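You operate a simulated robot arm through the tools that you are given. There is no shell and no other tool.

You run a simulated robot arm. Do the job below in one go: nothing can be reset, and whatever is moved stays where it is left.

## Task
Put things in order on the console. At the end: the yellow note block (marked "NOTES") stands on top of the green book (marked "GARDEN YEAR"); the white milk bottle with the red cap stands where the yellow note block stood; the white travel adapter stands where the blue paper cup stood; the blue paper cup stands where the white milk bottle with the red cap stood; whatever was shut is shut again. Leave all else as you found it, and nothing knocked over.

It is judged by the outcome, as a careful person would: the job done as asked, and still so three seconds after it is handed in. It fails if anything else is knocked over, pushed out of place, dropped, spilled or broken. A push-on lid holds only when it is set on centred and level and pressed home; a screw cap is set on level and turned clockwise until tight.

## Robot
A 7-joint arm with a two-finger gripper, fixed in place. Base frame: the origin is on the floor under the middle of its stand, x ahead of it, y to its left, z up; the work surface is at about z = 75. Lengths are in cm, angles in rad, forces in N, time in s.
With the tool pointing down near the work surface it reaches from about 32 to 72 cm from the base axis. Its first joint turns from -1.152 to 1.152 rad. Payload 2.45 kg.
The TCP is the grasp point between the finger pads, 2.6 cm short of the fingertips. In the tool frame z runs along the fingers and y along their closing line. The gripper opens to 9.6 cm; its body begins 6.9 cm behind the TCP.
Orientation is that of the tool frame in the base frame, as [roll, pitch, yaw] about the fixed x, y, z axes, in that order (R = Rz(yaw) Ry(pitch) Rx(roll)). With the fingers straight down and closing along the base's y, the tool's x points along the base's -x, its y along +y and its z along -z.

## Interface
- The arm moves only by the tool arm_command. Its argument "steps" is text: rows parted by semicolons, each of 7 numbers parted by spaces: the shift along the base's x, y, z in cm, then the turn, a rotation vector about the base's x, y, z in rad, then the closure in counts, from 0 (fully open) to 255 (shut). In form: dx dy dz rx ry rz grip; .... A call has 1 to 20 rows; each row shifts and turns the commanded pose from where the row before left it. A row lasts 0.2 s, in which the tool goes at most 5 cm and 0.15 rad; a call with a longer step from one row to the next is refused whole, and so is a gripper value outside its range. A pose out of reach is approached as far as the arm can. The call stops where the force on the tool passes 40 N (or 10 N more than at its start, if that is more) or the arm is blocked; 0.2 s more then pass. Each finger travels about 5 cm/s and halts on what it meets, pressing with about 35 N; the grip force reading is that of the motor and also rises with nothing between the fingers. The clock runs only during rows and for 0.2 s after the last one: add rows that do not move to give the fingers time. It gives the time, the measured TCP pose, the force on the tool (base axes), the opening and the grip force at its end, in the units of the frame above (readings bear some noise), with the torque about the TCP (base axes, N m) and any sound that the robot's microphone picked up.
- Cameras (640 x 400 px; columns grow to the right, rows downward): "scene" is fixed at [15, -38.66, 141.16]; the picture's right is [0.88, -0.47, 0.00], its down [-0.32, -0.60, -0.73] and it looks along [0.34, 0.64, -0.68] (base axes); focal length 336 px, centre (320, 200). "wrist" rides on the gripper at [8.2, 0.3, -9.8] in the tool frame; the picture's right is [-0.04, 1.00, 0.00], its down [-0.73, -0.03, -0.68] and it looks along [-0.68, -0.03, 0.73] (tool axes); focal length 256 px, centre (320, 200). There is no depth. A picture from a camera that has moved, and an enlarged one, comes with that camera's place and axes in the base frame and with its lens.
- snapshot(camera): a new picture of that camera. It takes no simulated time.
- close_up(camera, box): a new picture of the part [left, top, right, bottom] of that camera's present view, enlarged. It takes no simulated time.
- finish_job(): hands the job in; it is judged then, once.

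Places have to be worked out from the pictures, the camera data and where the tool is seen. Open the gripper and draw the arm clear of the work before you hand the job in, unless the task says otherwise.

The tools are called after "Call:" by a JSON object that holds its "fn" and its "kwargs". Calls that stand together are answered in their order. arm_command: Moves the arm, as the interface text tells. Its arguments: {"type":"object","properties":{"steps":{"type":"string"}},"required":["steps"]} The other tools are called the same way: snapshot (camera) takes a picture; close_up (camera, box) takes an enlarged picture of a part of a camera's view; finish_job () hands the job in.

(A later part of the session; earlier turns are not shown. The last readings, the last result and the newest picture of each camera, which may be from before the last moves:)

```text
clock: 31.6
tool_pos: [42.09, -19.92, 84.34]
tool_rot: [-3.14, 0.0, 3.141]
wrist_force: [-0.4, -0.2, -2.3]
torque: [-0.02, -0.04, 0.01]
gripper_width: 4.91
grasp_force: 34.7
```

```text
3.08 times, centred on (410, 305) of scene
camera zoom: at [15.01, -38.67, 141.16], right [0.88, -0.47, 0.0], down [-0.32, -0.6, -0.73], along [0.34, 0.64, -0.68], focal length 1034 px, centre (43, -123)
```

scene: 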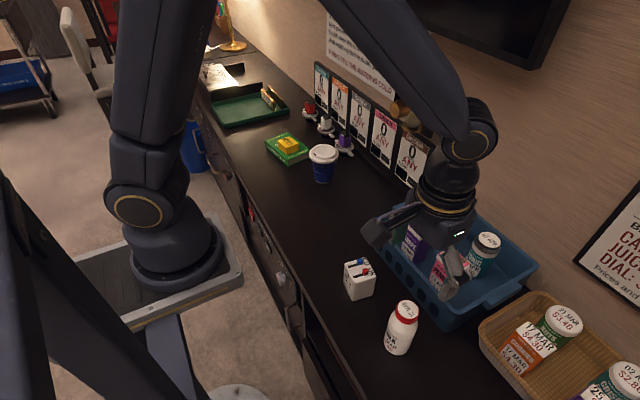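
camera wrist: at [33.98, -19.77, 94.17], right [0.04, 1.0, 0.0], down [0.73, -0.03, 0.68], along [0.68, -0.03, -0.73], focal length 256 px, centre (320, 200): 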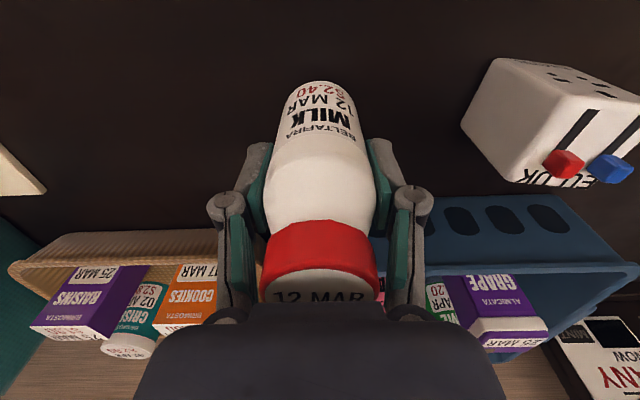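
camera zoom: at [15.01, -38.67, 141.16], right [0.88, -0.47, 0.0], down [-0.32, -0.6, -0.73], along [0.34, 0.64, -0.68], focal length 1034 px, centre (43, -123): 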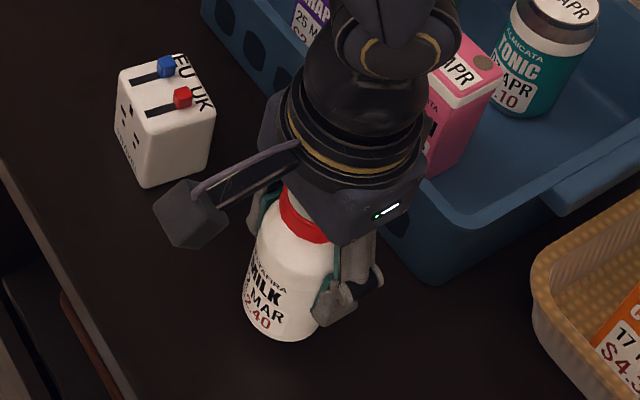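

The bottle rises cleanly with the gripper. I'll lift it to clear the adapter, then carry it to the note block's old spot (48.0, 9.9).

Call:
{"fn": "arm_command", "kwargs": {"steps": "0 0 2 0 0 0 170; 0 0 3 0 0 0 170; 0 0 3 0 0 0 170; 0 0 2.5 0 0 0 170; 0 0 1 0 0 0 170; 0.29 1.5 0 0 0 0 170; 0.58 2.995 0 0 0 0 170; 0.58 2.995 0 0 0 0 170; 0.58 2.995 0 0 0 0 170; 0.58 2.995 0 0 0 0 170; 0.58 2.995 0 0 0 0 170; 0.58 2.995 0 0 0 0 170; 0.58 2.995 0 0 0 0 170; 0.58 2.995 0 0 0 0 170; 0.58 2.995 0 0 0 0 170; 0.29 1.495 0 0 0 0 170; 0 0 0 0 0 0 170; 0 0 0 0 0 0 170"}}

Call:
{"fn": "snapshot", "kwargs": {"camera": "wrist"}}

Call:
{"fn": "snapshot", "kwargs": {"camera": "scene"}}

```text
clock: 35.4
tool_pos: [48.0, 10.01, 95.84]
tool_rot: [-3.14, -0.001, 3.142]
wrist_force: [0.2, -0.7, -3.0]
torque: [-0.02, 0.01, -0.02]
gripper_width: 4.88
grasp_force: 35.1
```

```text
taken
camera wrist: at [39.72, 10.18, 105.73], right [0.04, 1.0, 0.0], down [0.73, -0.03, 0.68], along [0.68, -0.03, -0.73], focal length 256 px, centre (320, 200)
```

wrist: 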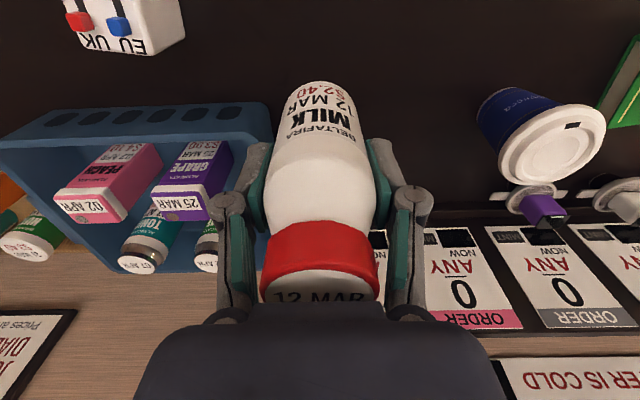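

```text
taken
```

scene: 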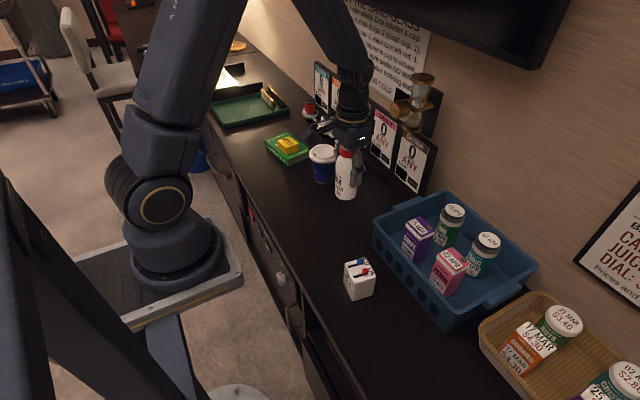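

The bottle is over the old note spot and hangs straight. I'll lower it most of the way, then finish in small steps until it touches.

Call:
{"fn": "arm_command", "kwargs": {"steps": "0 -0.05 -2 0 0 0 170; 0 0 -3 0 0 0 170; 0 0 -3 0 0 0 170; 0 0 -2.5 0 0 0 170; 0 0 -1.5 0 0 0 170; 0 0 -0.6 0 0 0 170; 0 0 -0.3 0 0 0 170; 0 0 -0.2 0 0 0 170; 0 0 -0.1 0 0 0 170; 0 0 0 0 0 0 170"}}

```text
clock: 37.6
tool_pos: [48.04, 9.9, 82.71]
tool_rot: [-3.141, -0.001, 3.141]
wrist_force: [0.8, -0.4, -3.0]
torque: [-0.01, -0.02, -0.02]
gripper_width: 4.91
grasp_force: 35.0
```

Call:
{"fn": "arm_command", "kwargs": {"steps": "0 0 -0.1 0 0 0 170; 0 0 -0.1 0 0 0 170; 0 0 -0.1 0 0 0 170; 0 0 -0.1 0 0 0 170; 0 0 0 0 0 0 170"}}

```text
clock: 38.8
tool_pos: [48.06, 9.89, 82.37]
tool_rot: [-3.141, 0.0, 3.141]
wrist_force: [0.4, -1.0, -2.6]
torque: [0.04, -0.02, -0.04]
gripper_width: 4.89
grasp_force: 35.1
```

Still carrying the full weight, so there is no contact yet. I'll continue in smaller steps.

Call:
{"fn": "arm_command", "kwargs": {"steps": "0 0 -0.08 0 0 0 170; 0 0 -0.08 0 0 0 170; 0 0 0 0 0 0 170"}}

Call:
{"fn": "close_up", "kwargs": {"camera": "scene", "box": [310, 170, 400, 250]}}

```text
clock: 39.6
tool_pos: [48.03, 10.0, 82.1]
tool_rot: [3.141, 0.003, 3.141]
wrist_force: [-5.2, -1.7, 24.7]
torque: [-0.11, 0.2, 0.08]
gripper_width: 4.89
grasp_force: 34.7
```

```text
5.00 times, centred on (355, 210) of scene
camera zoom: at [14.96, -38.68, 141.17], right [0.88, -0.47, 0.0], down [-0.32, -0.6, -0.73], along [0.34, 0.64, -0.68], focal length 1680 px, centre (145, 150)
```

zoom: 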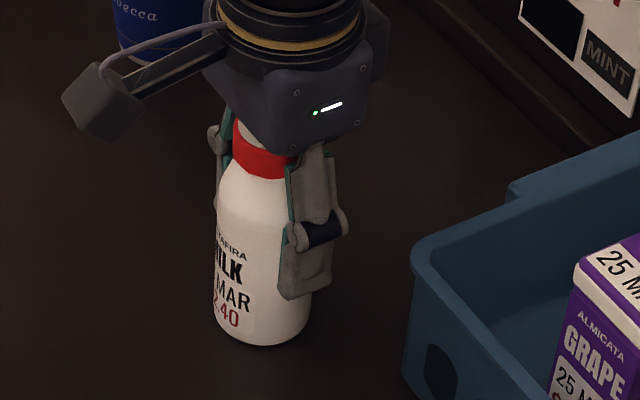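

Firm contact at 24.7 N. I'll ease up 0.1 cm, then open slowly.

Call:
{"fn": "arm_command", "kwargs": {"steps": "0 0 0.08 0 0 0 170; 0 0 0 0 0 0 170; 0 0 0 0 0 0 150"}}

```text
clock: 40.4
tool_pos: [48.05, 9.93, 82.1]
tool_rot: [-3.141, 0.001, -3.141]
wrist_force: [0.7, 1.6, 6.5]
torque: [0.1, -0.19, 0.0]
gripper_width: 4.91
grasp_force: 35.0
```

Call:
{"fn": "arm_command", "kwargs": {"steps": "0 0 0 0 0 0 135; 0 0 0 0 0 0 125; 0 0 0 0 0 0 115; 0 0 0 0 0 0 100; 0 0 0 0 0 0 80; 0 0 0 0 0 0 50; 0 0 0 0 0 0 20; 0 0 0 0 0 0 0; 0 0 0 0 0 0 0"}}

Call:
{"fn": "snapshot", "kwargs": {"camera": "wrist"}}

Call:
{"fn": "close_up", "kwargs": {"camera": "scene", "box": [310, 150, 410, 250]}}

```text
clock: 42.4
tool_pos: [48.14, 9.78, 82.21]
tool_rot: [3.141, 0.0, 3.14]
wrist_force: [0.3, -0.1, 0.3]
torque: [0.02, -0.01, 0.01]
gripper_width: 9.61
grasp_force: 0.1
```

```text
taken
camera wrist: at [39.82, 10.17, 92.03], right [0.04, 1.0, 0.0], down [0.73, -0.03, 0.68], along [0.68, -0.03, -0.73], focal length 256 px, centre (320, 200)
```

wrist: 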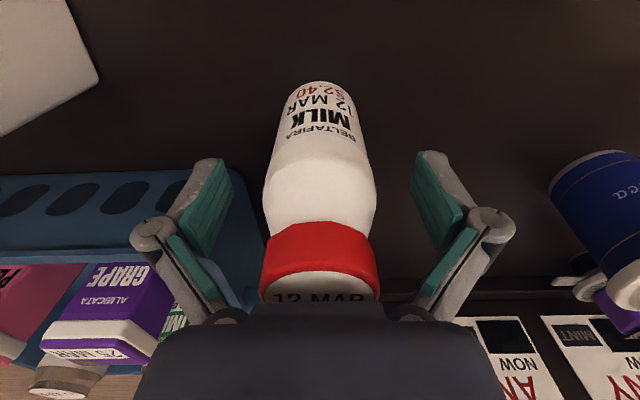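

```text
4.00 times, centred on (360, 200) of scene
camera zoom: at [15.0, -38.66, 141.16], right [0.88, -0.47, 0.0], down [-0.32, -0.6, -0.73], along [0.34, 0.64, -0.68], focal length 1344 px, centre (160, 200)
```

zoom: 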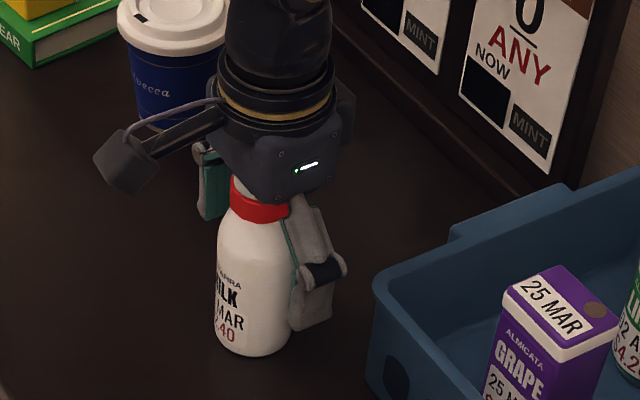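

The bottle stands free and upright. I'll rise straight up and go over to view the cup from above.

Call:
{"fn": "arm_command", "kwargs": {"steps": "0 0 2 0 0 0 0; 0 0 3 0 0 0 0; 0 0 4 0 0 0 0; 0 0 4 0 0 0 0; 0 0 4 0 0 0 0; 0.8 4.4 0 0 0 0 0; 0.8 4.4 0 0 0 0 0; 0.8 4.4 0 0 0 0 0; 0.8 4.4 0 0 0 0 0; 0.8 4.4 0 0 0 0 0; 0 0 0 0 0 0 0; 0 0 0 0 0 0 0"}}

Call:
{"fn": "snapshot", "kwargs": {"camera": "wrist"}}

Call:
{"fn": "snapshot", "kwargs": {"camera": "scene"}}

```text
clock: 45.0
tool_pos: [52.12, 31.87, 99.16]
tool_rot: [-3.141, -0.001, 3.14]
wrist_force: [1.0, 0.1, -0.7]
torque: [0.01, 0.01, -0.02]
gripper_width: 9.58
grasp_force: 0.1
```

```text
taken
camera wrist: at [43.92, 32.22, 108.99], right [0.04, 1.0, 0.0], down [0.73, -0.03, 0.68], along [0.68, -0.03, -0.73], focal length 256 px, centre (320, 200)
```

wrist: 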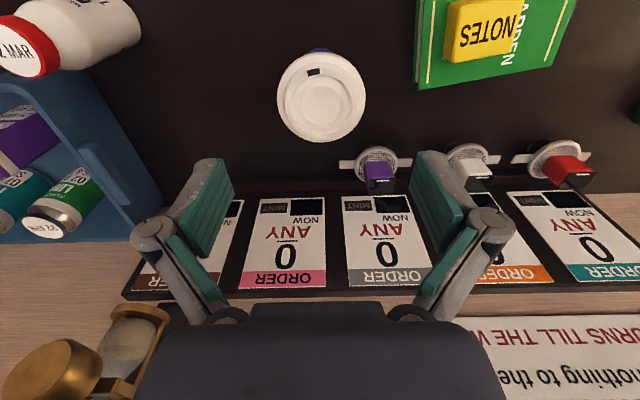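

```text
taken
```

scene: 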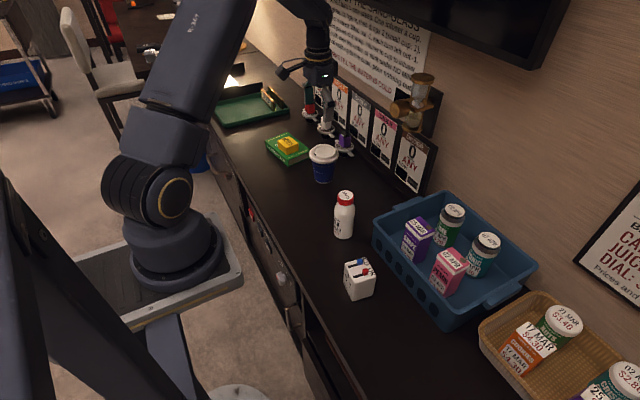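

Call:
{"fn": "close_up", "kwargs": {"camera": "wrist", "box": [260, 30, 390, 150]}}

Call:
{"fn": "close_up", "kwargs": {"camera": "scene", "box": [290, 130, 360, 190]}}

```text
3.33 times, centred on (325, 90) of wrist
camera zoom: at [43.92, 32.22, 108.99], right [0.04, 1.0, 0.0], down [0.73, -0.03, 0.68], along [0.68, -0.03, -0.73], focal length 853 px, centre (303, 567)
```

zoom: 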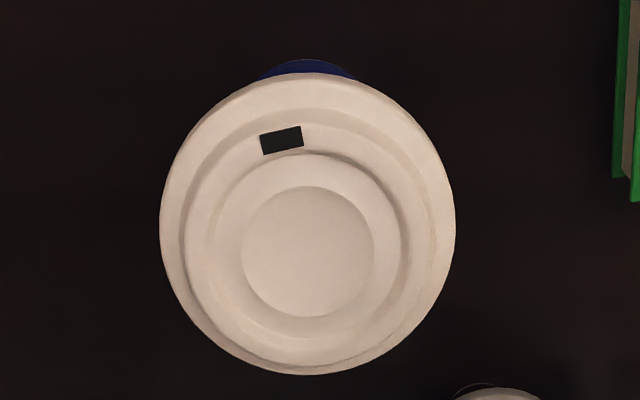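

```text
6.67 times, centred on (325, 160) of scene
camera zoom: at [15.01, -38.66, 141.16], right [0.88, -0.47, 0.0], down [-0.32, -0.6, -0.73], along [0.34, 0.64, -0.68], focal length 2240 px, centre (287, 467)
```

zoom: 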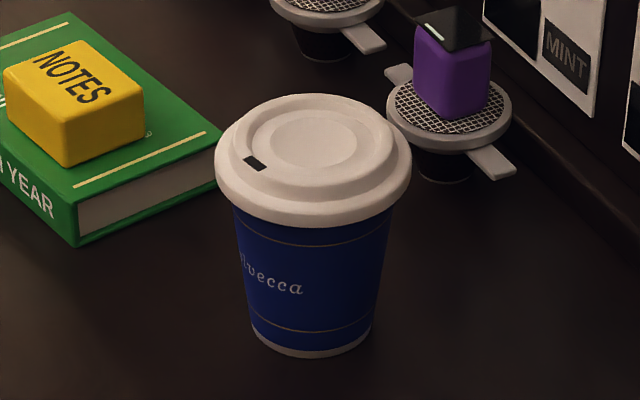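

The cup axis is near (53.8, 31.9); the lid flange is about 8.6 cm across with its underside near z≈83.4 and the top at about 85.1. Before going down, I'll close the empty fingers up here to about 6.5 cm to see how the finger linkage would clear the lid.

Call:
{"fn": "arm_command", "kwargs": {"steps": "0 0 0 0 0 0 40; 0 0 0 0 0 0 82; 0 0 0 0 0 0 82; 0 0 0 0 0 0 82"}}

Call:
{"fn": "close_up", "kwargs": {"camera": "wrist", "box": [130, 120, 330, 320]}}

Call:
{"fn": "close_up", "kwargs": {"camera": "scene", "box": [270, 60, 360, 150]}}

```text
clock: 46.0
tool_pos: [52.09, 31.97, 99.21]
tool_rot: [3.142, -0.001, 3.141]
wrist_force: [-0.2, 0.1, -0.3]
torque: [0.03, 0.0, 0.01]
gripper_width: 6.51
grasp_force: 0.0
```

```text
2.00 times, centred on (230, 220) of wrist
camera zoom: at [43.92, 32.2, 108.99], right [0.04, 1.0, 0.0], down [0.73, -0.03, 0.68], along [0.68, -0.03, -0.73], focal length 512 px, centre (500, 160)
```

zoom: 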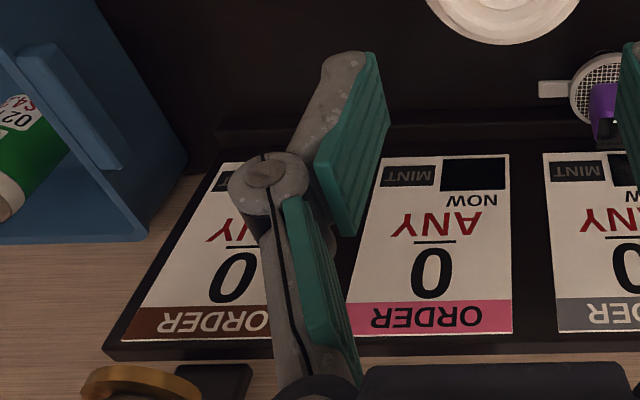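

```text
4.44 times, centred on (315, 105) of scene
camera zoom: at [15.0, -38.66, 141.16], right [0.88, -0.47, 0.0], down [-0.32, -0.6, -0.73], along [0.34, 0.64, -0.68], focal length 1493 px, centre (342, 622)
```

zoom: 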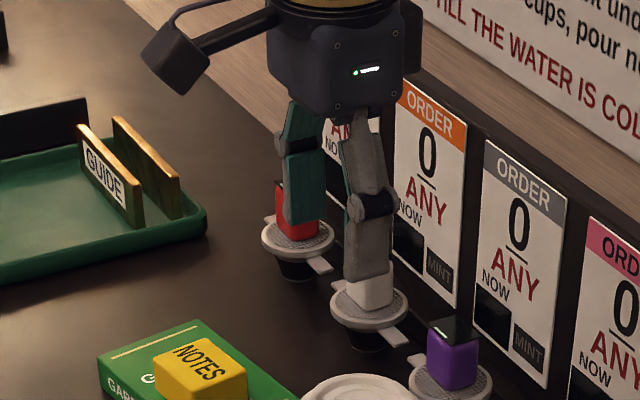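

Top-down, the finger links would touch the lid flange and ring by a few millimetres, so I'll grip the cup body from the robot side with the tool tilted about 50°. First I'll back off, open, and tilt up high, away from everything.

Call:
{"fn": "arm_command", "kwargs": {"steps": "-4 0 0 0 0 0 0; -4 0 0 0 0 0 0; 0 0 0 0 -0.1455 0 0; 0 0 0 0 -0.1455 0 0; 0 0 0 0 -0.1455 0 0; 0 0 0 0 -0.1455 0 0; 0 0 0 0 -0.1455 0 0; 0 0 0 0 -0.1455 0 0; 0 0 0 0 0 0 0; 0 0 0 0 0 0 0"}}

Call:
{"fn": "snapshot", "kwargs": {"camera": "wrist"}}

Call:
{"fn": "snapshot", "kwargs": {"camera": "scene"}}

```text
clock: 48.2
tool_pos: [44.04, 31.98, 99.25]
tool_rot: [-3.141, 0.874, 3.141]
wrist_force: [0.7, -0.6, 0.0]
torque: [0.02, -0.01, 0.0]
gripper_width: 9.63
grasp_force: 0.1
```

```text
taken
camera wrist: at [31.24, 32.2, 99.26], right [0.03, 1.0, 0.03], down [-0.05, -0.03, 1.0], along [1.0, -0.03, 0.05], focal length 256 px, centre (320, 200)
```

wrist: 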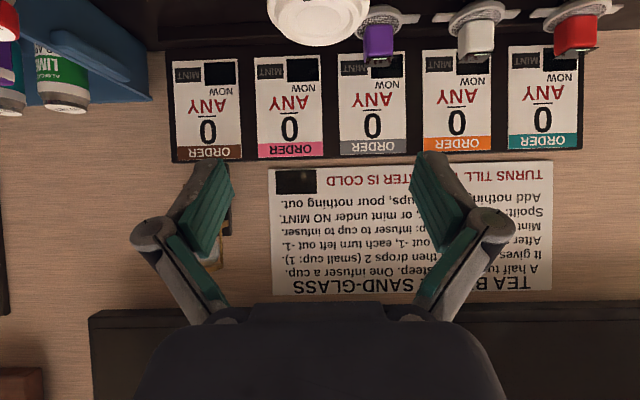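

```text
taken
```

scene: 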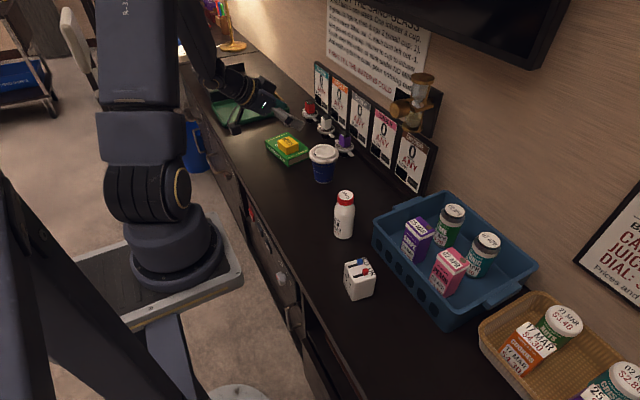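

The tilt is achieved at 0.874 rad and the camera now looks along +x (its picture is upside down). I'll lower to the pre-approach point in front of the cup, still about 9 cm clear of it.

Call:
{"fn": "arm_command", "kwargs": {"steps": "0 -0.05 -3 0 0 0 0; 0 0 -3 0 0 0 0; 0 0 -3 0 0 0 0; 0 0 -3 0 0 0 0; 0 0 0 0 0 0 0; 0 0 0 0 0 0 0"}}

Call:
{"fn": "snapshot", "kwargs": {"camera": "wrist"}}

Call:
{"fn": "close_up", "kwargs": {"camera": "scene", "box": [220, 70, 380, 200]}}

```text
clock: 49.6
tool_pos: [44.02, 32.07, 87.14]
tool_rot: [-3.141, 0.873, 3.141]
wrist_force: [0.3, 0.0, -0.5]
torque: [0.02, 0.0, 0.0]
gripper_width: 9.59
grasp_force: 0.2
```

```text
taken
camera wrist: at [31.18, 32.29, 87.24], right [0.03, 1.0, 0.03], down [-0.05, -0.03, 1.0], along [1.0, -0.03, 0.05], focal length 256 px, centre (320, 200)
```

wrist: 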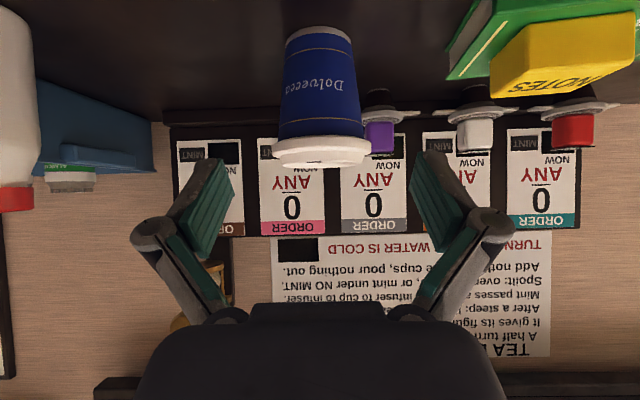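

```text
3.08 times, centred on (300, 135) of scene
camera zoom: at [15.0, -38.66, 141.16], right [0.88, -0.47, 0.0], down [-0.32, -0.6, -0.73], along [0.34, 0.64, -0.68], focal length 1034 px, centre (382, 400)
```

zoom: 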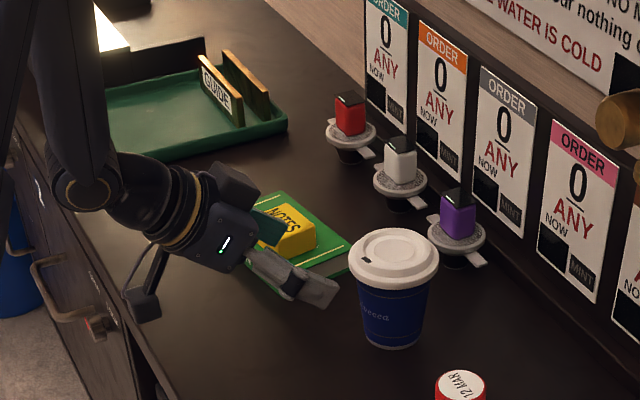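

Call:
{"fn": "close_up", "kwargs": {"camera": "wrist", "box": [260, 10, 390, 180]}}

```text
2.35 times, centred on (325, 95) of wrist
camera zoom: at [31.18, 32.29, 87.24], right [0.03, 1.0, 0.03], down [-0.05, -0.03, 1.0], along [1.0, -0.03, 0.05], focal length 602 px, centre (308, 447)
```

zoom: 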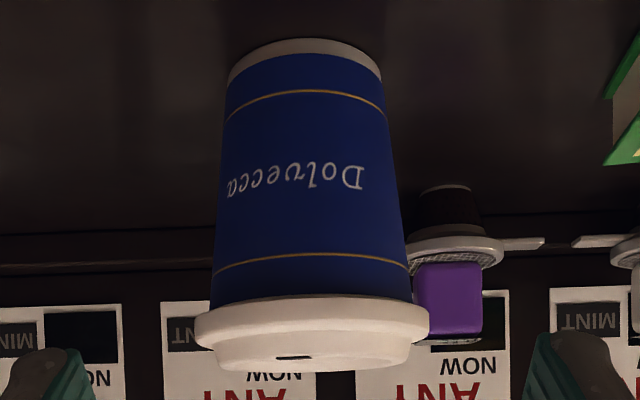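

From this side view the cup axis is near (53.9, 31.9), the flange underside near z≈83.6 and the lid top near 85.7. I'll approach along the tool direction, stopping part-way to check the side clearance.

Call:
{"fn": "arm_command", "kwargs": {"steps": "1.5 0 -1.2 0 0 0 0; 1.5 0 -1.2 0 0 0 0; 1.5 0 -1.2 0 0 0 0; 1 0 -0.8 0 0 0 0; 0 0 0 0 0 0 0; 0 0 0 0 0 0 0"}}

Call:
{"fn": "snapshot", "kwargs": {"camera": "wrist"}}

Call:
{"fn": "close_up", "kwargs": {"camera": "scene", "box": [240, 90, 380, 200]}}

```text
clock: 51.0
tool_pos: [49.56, 32.03, 82.93]
tool_rot: [3.141, 0.873, 3.14]
wrist_force: [-0.6, 0.3, -0.6]
torque: [0.02, 0.03, 0.03]
gripper_width: 9.59
grasp_force: 0.1
```

```text
taken
camera wrist: at [36.7, 32.16, 82.92], right [0.03, 1.0, 0.03], down [-0.05, -0.03, 1.0], along [1.0, -0.03, 0.05], focal length 256 px, centre (320, 200)
```

wrist: 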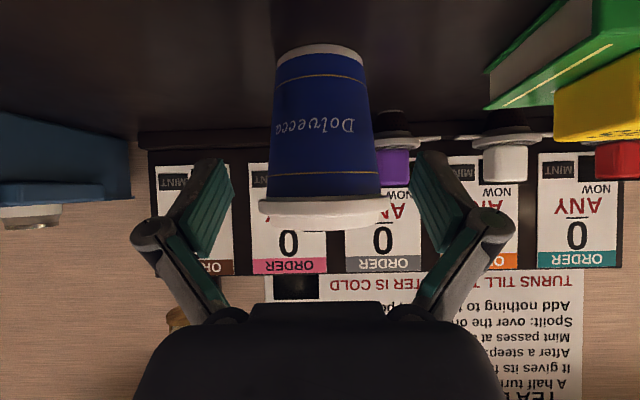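

```text
3.64 times, centred on (310, 145) of scene
camera zoom: at [15.0, -38.66, 141.16], right [0.88, -0.47, 0.0], down [-0.32, -0.6, -0.73], along [0.34, 0.64, -0.68], focal length 1222 px, centre (356, 400)
```

zoom: 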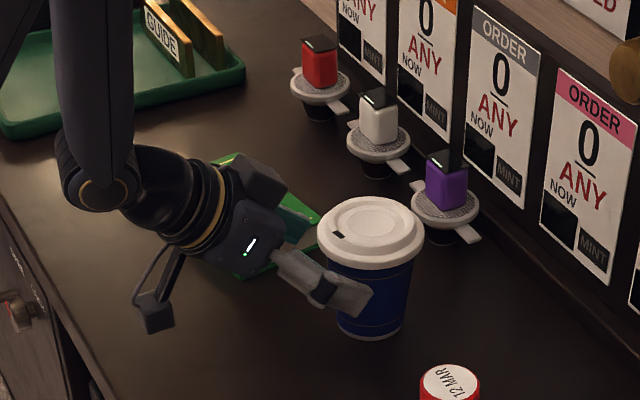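

The cup is centred between the fingers. I'll make the last 4.5 cm of the approach in small steps.

Call:
{"fn": "arm_command", "kwargs": {"steps": "0.9 0 -0.75 0 0 0 0; 0.9 0 -0.75 0 0 0 0; 0.9 0 -0.75 0 0 0 0; 0.75 0 -0.65 0 0 0 0; 0 0 0 0 0 0 0; 0 0 0 0 0 0 0"}}

Call:
{"fn": "snapshot", "kwargs": {"camera": "wrist"}}

Call:
{"fn": "close_up", "kwargs": {"camera": "scene", "box": [240, 90, 380, 200]}}

```text
clock: 52.4
tool_pos: [53.14, 31.89, 79.94]
tool_rot: [-3.14, 0.873, 3.141]
wrist_force: [0.1, -0.3, -0.4]
torque: [-0.02, 0.01, 0.02]
gripper_width: 9.62
grasp_force: 0.2
```

```text
taken
camera wrist: at [40.29, 32.13, 79.94], right [0.03, 1.0, 0.03], down [-0.05, -0.03, 1.0], along [1.0, -0.03, 0.05], focal length 256 px, centre (320, 200)
```

wrist: 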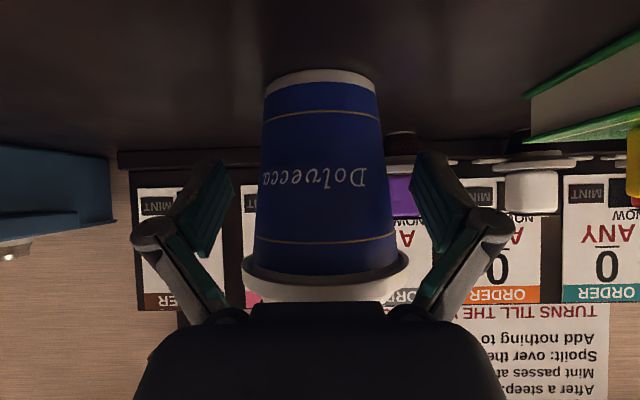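

```text
3.64 times, centred on (310, 145) of scene
camera zoom: at [15.0, -38.66, 141.16], right [0.88, -0.47, 0.0], down [-0.32, -0.6, -0.73], along [0.34, 0.64, -0.68], focal length 1222 px, centre (356, 400)
```

zoom: 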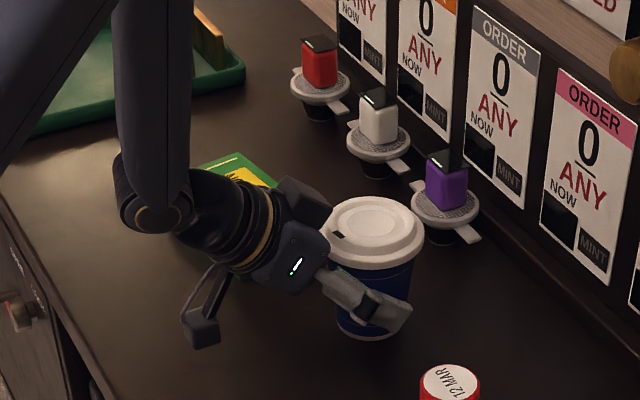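

The body is between the open fingers and the lid sits clear above them. I'll close slowly onto the body with a limited closure and watch the force.

Call:
{"fn": "arm_command", "kwargs": {"steps": "0 0 0 0 0 0 40; 0 0 0 0 0 0 65; 0 0 0 0 0 0 78; 0 0 0 0 0 0 84; 0 0 0 0 0 0 90; 0 0 0 0 0 0 94; 0 0 0 0 0 0 94; 0 0 0 0 0 0 94"}}

Call:
{"fn": "snapshot", "kwargs": {"camera": "wrist"}}

```text
clock: 54.2
tool_pos: [53.19, 31.81, 79.89]
tool_rot: [-3.14, 0.872, 3.141]
wrist_force: [0.3, 0.5, 5.8]
torque: [0.01, -0.04, -0.01]
gripper_width: 6.69
grasp_force: 35.0
```

```text
taken
camera wrist: at [40.31, 32.14, 79.97], right [0.03, 1.0, 0.03], down [-0.05, -0.03, 1.0], along [1.0, -0.03, 0.05], focal length 256 px, centre (320, 200)
```

wrist: 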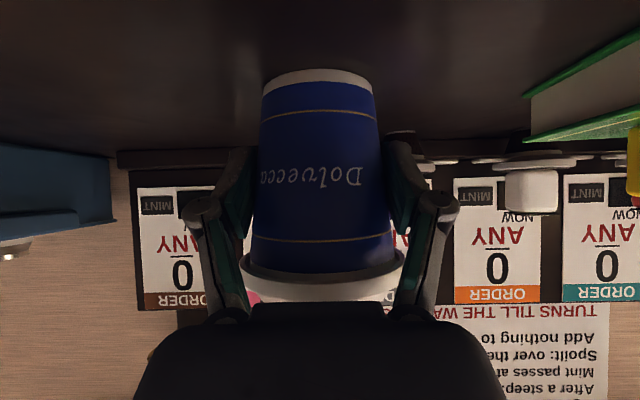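

Call:
{"fn": "close_up", "kwargs": {"camera": "wrist", "box": [180, 130, 460, 330]}}

Call:
{"fn": "close_up", "kwargs": {"camera": "scene", "box": [280, 120, 360, 190]}}

```text
2.00 times, centred on (320, 230) of wrist
camera zoom: at [40.31, 32.14, 79.97], right [0.03, 1.0, 0.03], down [-0.05, -0.03, 1.0], along [1.0, -0.03, 0.05], focal length 512 px, centre (320, 140)
```

zoom: 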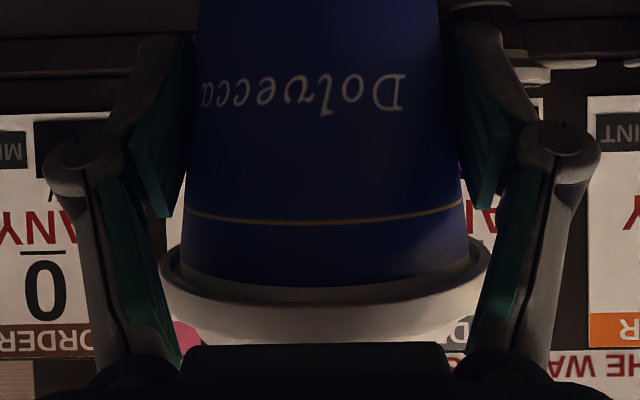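

```text
5.71 times, centred on (320, 155) of scene
camera zoom: at [15.0, -38.67, 141.16], right [0.88, -0.47, 0.0], down [-0.32, -0.6, -0.73], along [0.34, 0.64, -0.68], focal length 1920 px, centre (320, 457)
```

zoom: 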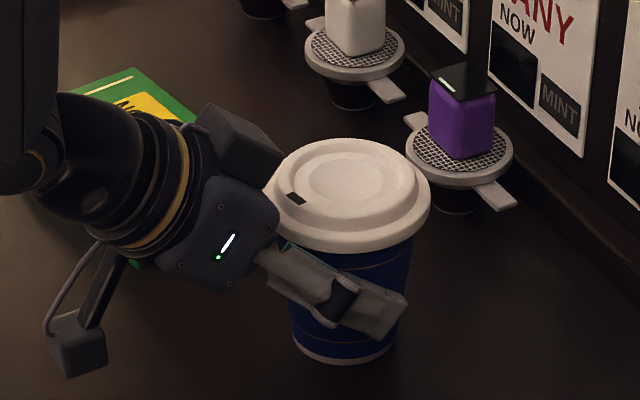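

The pads are on the body only and the lid is clear of links and palm. I'll lift a little and check that the cup stays level.

Call:
{"fn": "arm_command", "kwargs": {"steps": "0 0 0.2 0 0 0 96; 0 0 0.4 0 0 0 98; 0 0 0.6 0 0 0 98; 0 0 0.8 0 0 0 98; 0 0 0 0 0 0 98; 0 0 0 0 0 0 98"}}

Call:
{"fn": "snapshot", "kwargs": {"camera": "wrist"}}

Call:
{"fn": "close_up", "kwargs": {"camera": "scene", "box": [280, 120, 360, 190]}}

```text
clock: 55.6
tool_pos: [52.94, 31.93, 81.76]
tool_rot: [3.142, 0.872, -3.14]
wrist_force: [0.7, 1.2, -0.4]
torque: [-0.01, 0.02, 0.03]
gripper_width: 6.67
grasp_force: 35.6
```

```text
taken
camera wrist: at [40.15, 32.11, 81.88], right [0.03, 1.0, 0.03], down [-0.05, -0.03, 1.0], along [1.0, -0.03, 0.05], focal length 256 px, centre (320, 200)
```

wrist: 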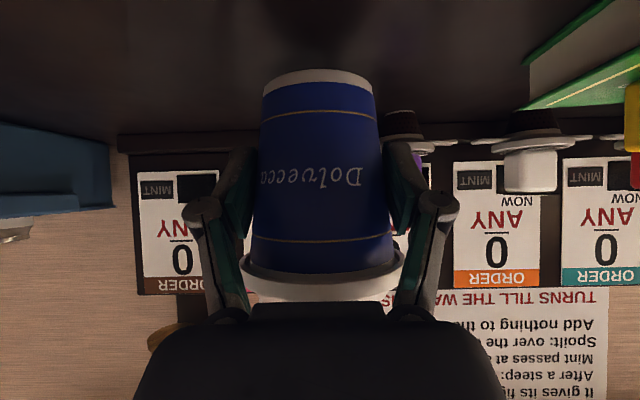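

```text
5.71 times, centred on (320, 155) of scene
camera zoom: at [15.0, -38.66, 141.16], right [0.88, -0.47, 0.0], down [-0.32, -0.6, -0.73], along [0.34, 0.64, -0.68], focal length 1920 px, centre (320, 457)
```

zoom: 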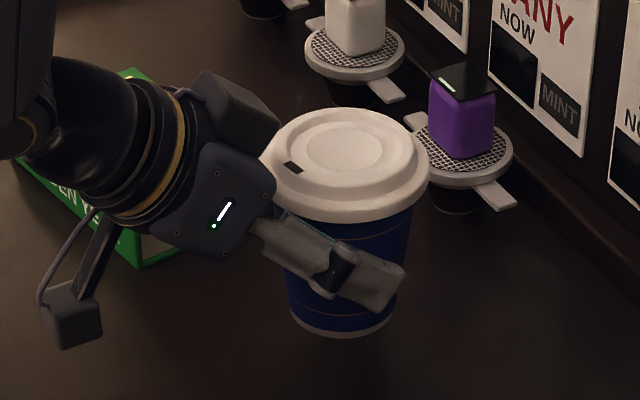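

The cup is up and level, and the lid is still seated. I'll lift it above the milk bottle's height before travelling.

Call:
{"fn": "arm_command", "kwargs": {"steps": "0 0 1.5 0 0 0 98; 0 0 2 0 0 0 98; 0 0 2.5 0 0 0 98; 0 0 2.5 0 0 0 98; 0 0 2.5 0 0 0 98; 0 0 2 0 0 0 98; 0 0 1.2 0 0 0 98; 0 0 0 0 0 0 98; 0 0 0 0 0 0 98"}}

Call:
{"fn": "snapshot", "kwargs": {"camera": "wrist"}}

Call:
{"fn": "snapshot", "kwargs": {"camera": "scene"}}

```text
clock: 57.6
tool_pos: [53.04, 31.88, 96.01]
tool_rot: [3.141, 0.874, -3.14]
wrist_force: [0.1, 0.0, -0.9]
torque: [0.02, 0.04, 0.0]
gripper_width: 6.67
grasp_force: 35.0
```

```text
taken
camera wrist: at [40.12, 32.14, 96.05], right [0.03, 1.0, 0.03], down [-0.05, -0.03, 1.0], along [1.0, -0.03, 0.05], focal length 256 px, centre (320, 200)
```

wrist: 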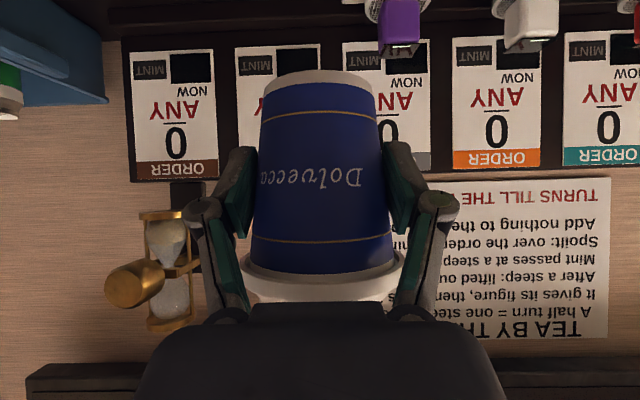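

```text
taken
```

scene: 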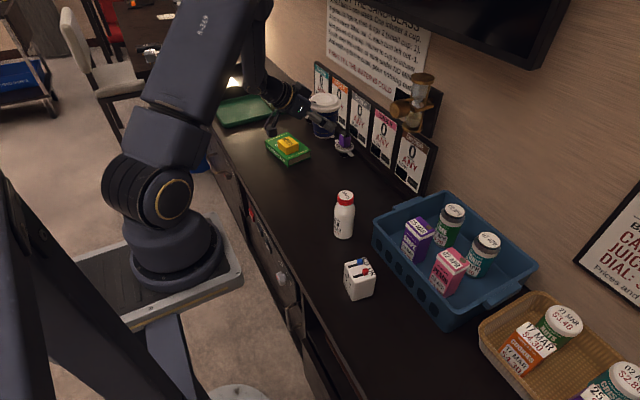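

The cup is secure at height. I'll travel toward the milk's old spot at about 15 cm/s, in two legs.

Call:
{"fn": "arm_command", "kwargs": {"steps": "-0.4 -1.5 0 0 0 0 98; -0.65 -2.8 0 0 0 0 98; -0.65 -2.9 0 0 0 0 98; -0.65 -2.9 0 0 0 0 98; -0.65 -2.9 0 0 0 0 98; -0.65 -2.9 0 0 0 0 98; -0.65 -2.9 0 0 0 0 98; -0.65 -2.9 0 0 0 0 98; -0.65 -2.9 0 0 0 0 98; -0.65 -2.9 0 0 0 0 98; -0.4 -1.5 0 0 0 0 98; 0 0 0 0 0 0 98"}}

Call:
{"fn": "snapshot", "kwargs": {"camera": "scene"}}

```text
clock: 60.2
tool_pos: [50.15, 3.97, 95.48]
tool_rot: [3.14, 0.873, 3.142]
wrist_force: [-0.3, -0.6, 0.2]
torque: [0.0, 0.05, 0.01]
gripper_width: 6.66
grasp_force: 35.3
out of reach, approached as far as the arm can: row 9, 10, 11
```

```text
taken
```

scene: 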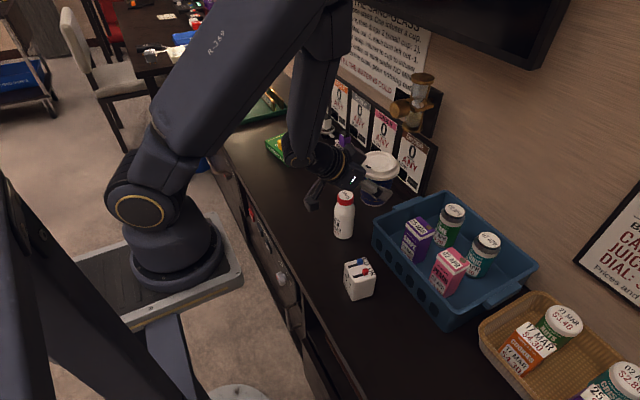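

With this tilt, the wrist would come too close to the base (rows 9-11 were clamped near (50.2, 4.0)), though the cup is still held level. Turning the tool about +30° around the vertical moves the wrist outward, so I'll do that in place.

Call:
{"fn": "arm_command", "kwargs": {"steps": "0 0 0 0 0 0.08 98; 0 0 0 0 0 0.1 98; 0 0 0 0 0 0.12 98; 0 0 0 0 0 0.12 98; 0 0 0 0 0 0.1 98; 0 0 0 0 0 0 98; 0 0 0 0 0 0 98"}}

Call:
{"fn": "snapshot", "kwargs": {"camera": "scene"}}

Call:
{"fn": "snapshot", "kwargs": {"camera": "wrist"}}

```text
clock: 61.8
tool_pos: [50.54, 4.9, 95.5]
tool_rot: [-3.139, 0.871, -2.619]
wrist_force: [0.2, 1.0, -0.4]
torque: [-0.03, 0.0, 0.0]
gripper_width: 6.69
grasp_force: 35.0
out of reach, approached as far as the arm can: row 5
```

```text
taken
```

scene: 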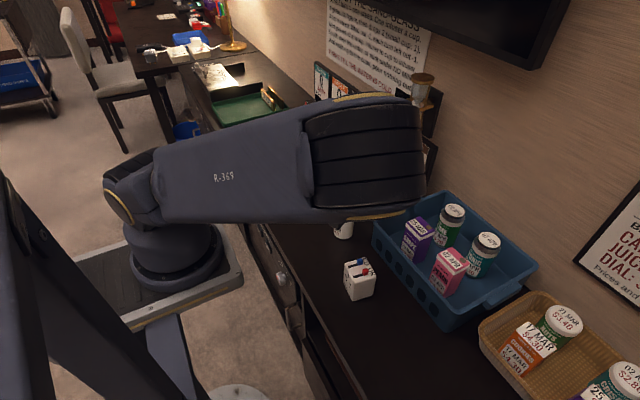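

```text
taken
camera wrist: at [39.22, -1.4, 95.6], right [-0.47, 0.88, 0.03], down [-0.03, -0.05, 1.0], along [0.88, 0.47, 0.05], focal length 256 px, centre (320, 200)
```

wrist: 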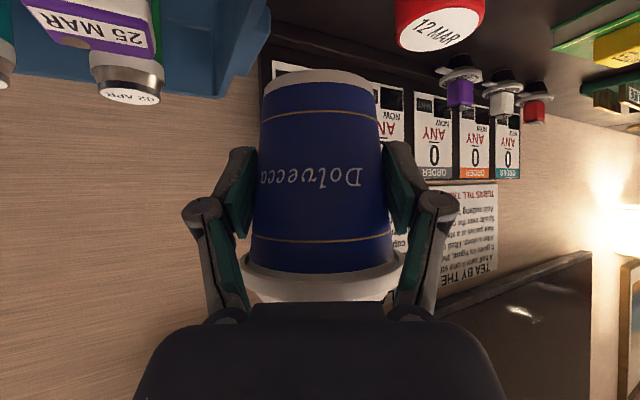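

The cup is fine, but this turn pushed the elbow into an awkward posture at the edge of reach. I'll unwind the turn while moving back toward the cup's old spot, and rethink the grip angle.

Call:
{"fn": "arm_command", "kwargs": {"steps": "0.3 1 0 0 0 -0.08 98; 0.3 1.5 0 0 0 -0.1 98; 0.3 2 0 0 0 -0.1 98; 0.3 2 0 0 0 -0.1 98; 0.3 2 0 0 0 -0.08 98; 0.2 1.5 0 0 0 -0.062 98; 0 0 0 0 0 0 98; 0 0 0 0 0 0 98"}}

Call:
{"fn": "snapshot", "kwargs": {"camera": "scene"}}

Call:
{"fn": "snapshot", "kwargs": {"camera": "wrist"}}

```text
clock: 63.6
tool_pos: [52.23, 14.82, 95.51]
tool_rot: [3.141, 0.872, 3.14]
wrist_force: [-0.8, -0.5, 0.0]
torque: [0.0, 0.0, 0.0]
gripper_width: 6.65
grasp_force: 35.2
```

```text
taken
```

scene: 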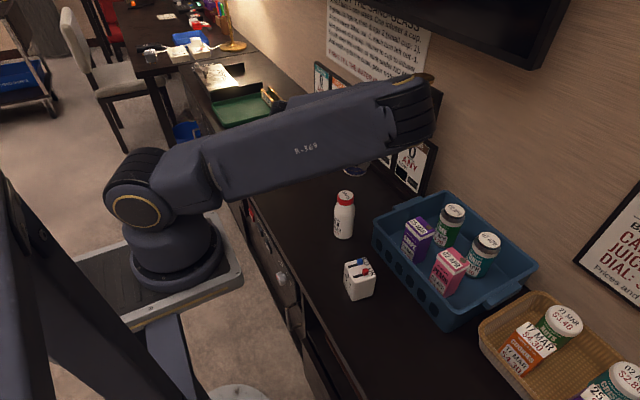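

```text
taken
camera wrist: at [39.35, 15.03, 95.47], right [0.03, 1.0, 0.03], down [-0.05, -0.03, 1.0], along [1.0, -0.03, 0.05], focal length 256 px, centre (320, 200)
```

wrist: 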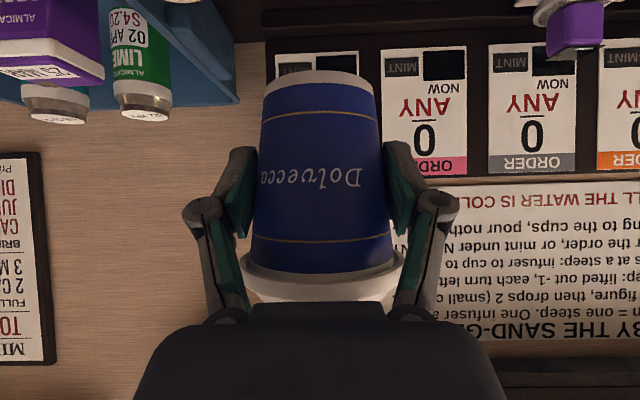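

The elbow is still swung out toward the wall. I'll continue gently toward the earlier good pose and watch whether the posture recovers.

Call:
{"fn": "arm_command", "kwargs": {"steps": "0 1.5 0 0 0 0 98; 0.1 2 0 0 0 0 98; 0.1 2 0 0 0 0 98; 0.1 2 0 0 0 0 98; 0 0 0 0 0 0 98; 0 0 0 0 0 0 98"}}

Call:
{"fn": "snapshot", "kwargs": {"camera": "scene"}}

```text
clock: 65.0
tool_pos: [52.48, 22.18, 95.48]
tool_rot: [3.141, 0.872, 3.14]
wrist_force: [-0.1, 0.3, -0.2]
torque: [0.02, 0.04, 0.03]
gripper_width: 6.67
grasp_force: 34.9
```

```text
taken
```

scene: 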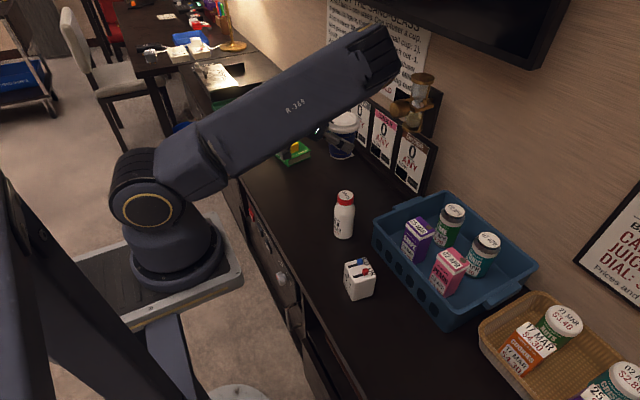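

The posture is recovering. I'll continue to above the cup's original spot.

Call:
{"fn": "arm_command", "kwargs": {"steps": "0.1 1.5 0 0 0 0 98; 0.1 2 0 0 0 0 98; 0.1 2 0 0 0 0 98; 0.1 2 0 0 0 0 98; 0.1 2 0 0 0 0 98; 0 0.2 0 0 0 0 98; 0 0 0 0 0 0 98; 0 0 0 0 0 0 98"}}

Call:
{"fn": "snapshot", "kwargs": {"camera": "scene"}}

Call:
{"fn": "snapshot", "kwargs": {"camera": "wrist"}}

```text
clock: 66.8
tool_pos: [53.0, 31.94, 95.48]
tool_rot: [3.14, 0.875, 3.141]
wrist_force: [-0.2, 0.9, -0.2]
torque: [-0.01, -0.03, 0.01]
gripper_width: 6.62
grasp_force: 35.2
```

```text
taken
```

scene: 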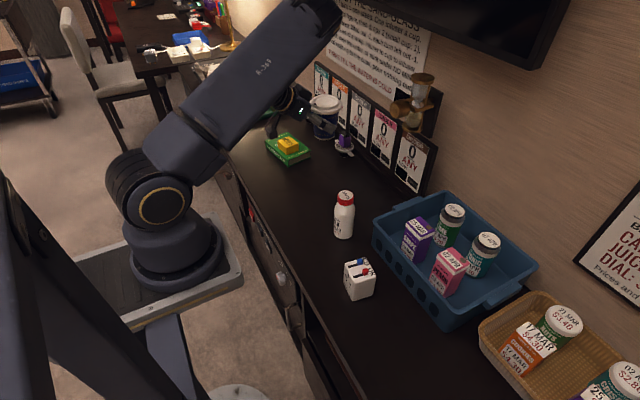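

```text
taken
camera wrist: at [40.17, 32.14, 95.52], right [0.03, 1.0, 0.03], down [-0.05, -0.03, 1.0], along [1.0, -0.03, 0.05], focal length 256 px, centre (320, 200)
```

wrist: 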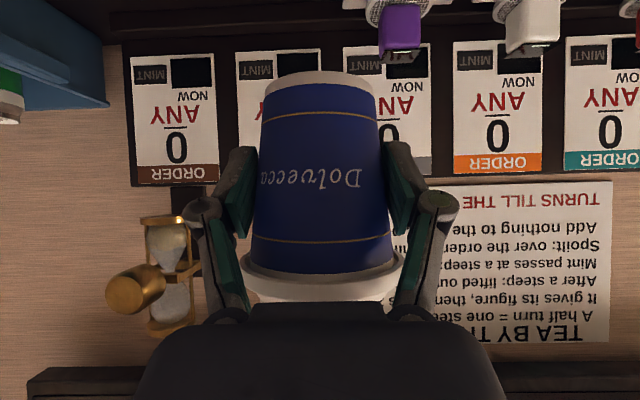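

The cup is level and safe. Only the stretch near y≈0 with x<50 was out of reach, so I'll cross at x≈54, higher than the tray items, and come back in near y≈-20. I'll go in stages and watch the arm.

Call:
{"fn": "arm_command", "kwargs": {"steps": "0.2 -1.5 0.2 0 0 0 98; 0.2 -2.5 0.3 0 0 0 98; 0.2 -3 0.3 0 0 0 98; 0.2 -3 0.2 0 0 0 98; 0.2 -3 0 0 0 0 98; 0.1 -3 0 0 0 0 98; 0 -3 0 0 0 0 98; 0 -2 0 0 0 0 98; 0 -1 0 0 0 0 98; 0 0 0 0 0 0 98"}}

Call:
{"fn": "snapshot", "kwargs": {"camera": "scene"}}

```text
clock: 69.0
tool_pos: [54.01, 9.79, 96.62]
tool_rot: [3.141, 0.873, -3.142]
wrist_force: [-0.4, -0.4, 0.5]
torque: [0.01, 0.01, 0.01]
gripper_width: 6.66
grasp_force: 35.7
```

```text
taken
```

scene: 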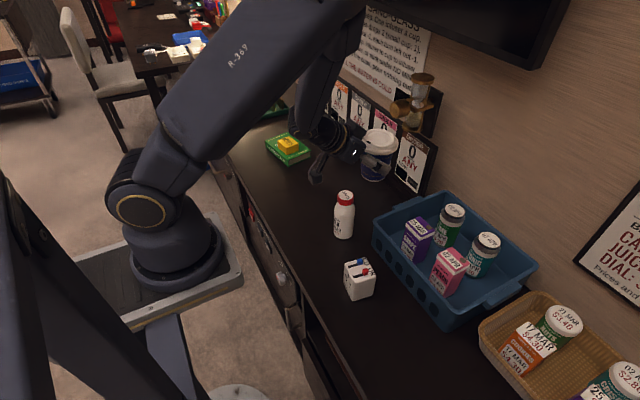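

No clamping this time. I'll continue across at x≈54.

Call:
{"fn": "arm_command", "kwargs": {"steps": "0 -1 0 0 0 0 98; 0 -2 0 0 0 0 98; 0 -2.5 0 0 0 0 98; 0 -2.5 0 0 0 0 98; 0 -2.5 0 0 0 0 98; 0 -2 0 0 0 0 98; 0 -1.5 0 0 0 0 98; 0 0 0 0 0 0 98"}}

Call:
{"fn": "snapshot", "kwargs": {"camera": "scene"}}

Call:
{"fn": "snapshot", "kwargs": {"camera": "wrist"}}

```text
clock: 70.8
tool_pos: [54.21, -4.13, 96.51]
tool_rot: [3.14, 0.872, 3.139]
wrist_force: [-0.4, 0.5, -0.5]
torque: [-0.01, -0.03, 0.02]
gripper_width: 6.64
grasp_force: 35.2
```

```text
taken
```

scene: 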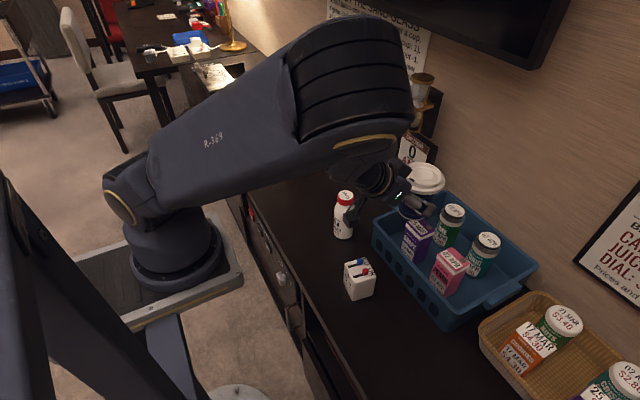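

```text
taken
camera wrist: at [41.32, -3.79, 96.54], right [0.03, 1.0, 0.03], down [-0.05, -0.03, 1.0], along [1.0, -0.03, 0.05], focal length 256 px, centre (320, 200)
```

wrist: 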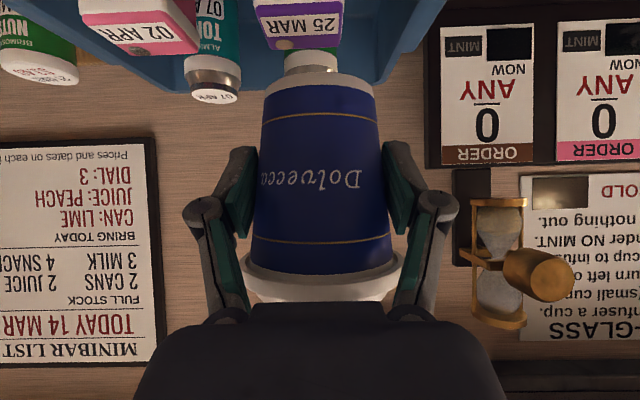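

Still reachable and clear of the tray items. I'll continue to y≈-20.

Call:
{"fn": "arm_command", "kwargs": {"steps": "0 -1 0 0 0 0 98; 0 -2 0 0 0 0 98; 0 -2.5 0 0 0 0 98; 0 -2.5 0 0 0 0 98; 0 -2.5 0 0 0 0 98; 0 -2.5 0 0 0 0 98; 0 -2 0 0 0 0 98; 0 -1 0 0 0 0 98; 0 0 0 0 0 0 98"}}

Call:
{"fn": "snapshot", "kwargs": {"camera": "scene"}}

Call:
{"fn": "snapshot", "kwargs": {"camera": "wrist"}}

```text
clock: 72.8
tool_pos: [60.18, -14.52, 97.03]
tool_rot: [-3.137, 0.869, 3.141]
wrist_force: [0.4, 0.2, -0.4]
torque: [0.03, 0.02, 0.02]
gripper_width: 6.6
grasp_force: 35.0
out of reach, approached as far as the arm can: row 3, 4, 5, 6, 7, 8
```

```text
taken
```

scene: 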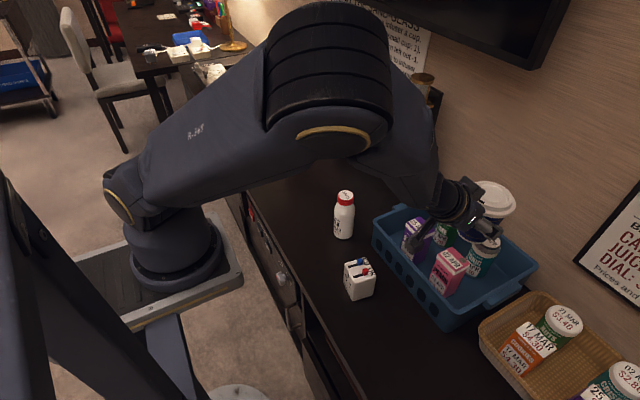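

```text
taken
camera wrist: at [47.32, -14.22, 97.09], right [0.03, 1.0, 0.03], down [-0.05, -0.03, 1.0], along [1.0, -0.03, 0.04], focal length 256 px, centre (320, 200)
```

wrist: 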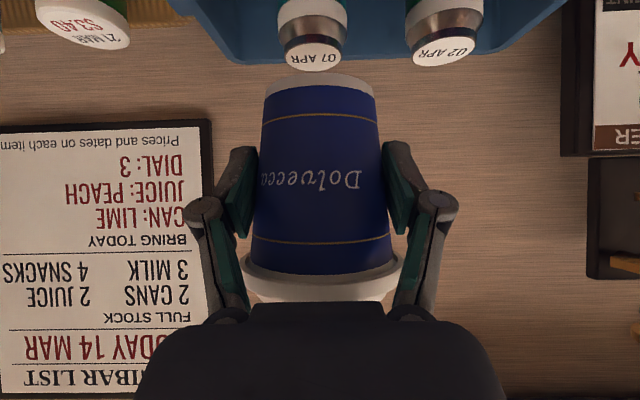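

The limit comes from the wrist turning the wrong way relative to the arm at negative y, so this grip won't reach the milk spot cleanly. I'll retreat along the path I came and set the cup down temporarily near (54, 21.5), then move the adapter and re-grip the cup with a gentler tilt.

Call:
{"fn": "arm_command", "kwargs": {"steps": "-0.6 1 0 0 0 -0.05 98; -1.2 2 0 0 0 -0.08 98; -1.3 2.2 0 0 0 -0.07 98; -1.3 2.2 0 0 0 0 98; -1 2.2 0 0 0 0 98; -0.6 2.2 0 0 0 0 98; -0.2 2.4 0 0 0 0 98; 0 2.4 0 0 0 0 98; 0 2.2 0 0 0 0 98; 0 1 0 0 0 0 98; 0 0 0 0 0 0 98"}}

Call:
{"fn": "snapshot", "kwargs": {"camera": "scene"}}

Call:
{"fn": "snapshot", "kwargs": {"camera": "wrist"}}

```text
clock: 75.2
tool_pos: [54.05, 5.43, 97.1]
tool_rot: [3.142, 0.873, 2.939]
wrist_force: [-0.7, 0.2, 0.5]
torque: [-0.01, 0.02, 0.0]
gripper_width: 6.57
grasp_force: 34.8
```

```text
taken
```

scene: 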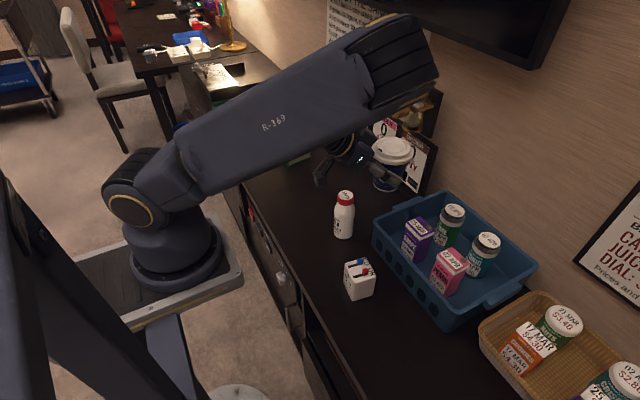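

```text
taken
camera wrist: at [41.53, 8.14, 97.12], right [0.23, 0.97, 0.03], down [-0.05, -0.02, 1.0], along [0.97, -0.23, 0.05], focal length 256 px, centre (320, 200)
```

wrist: 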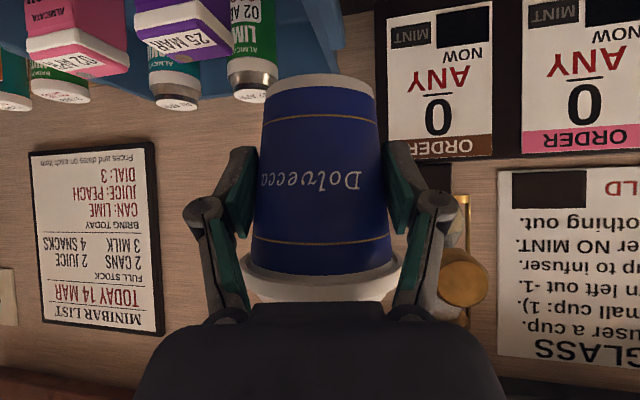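

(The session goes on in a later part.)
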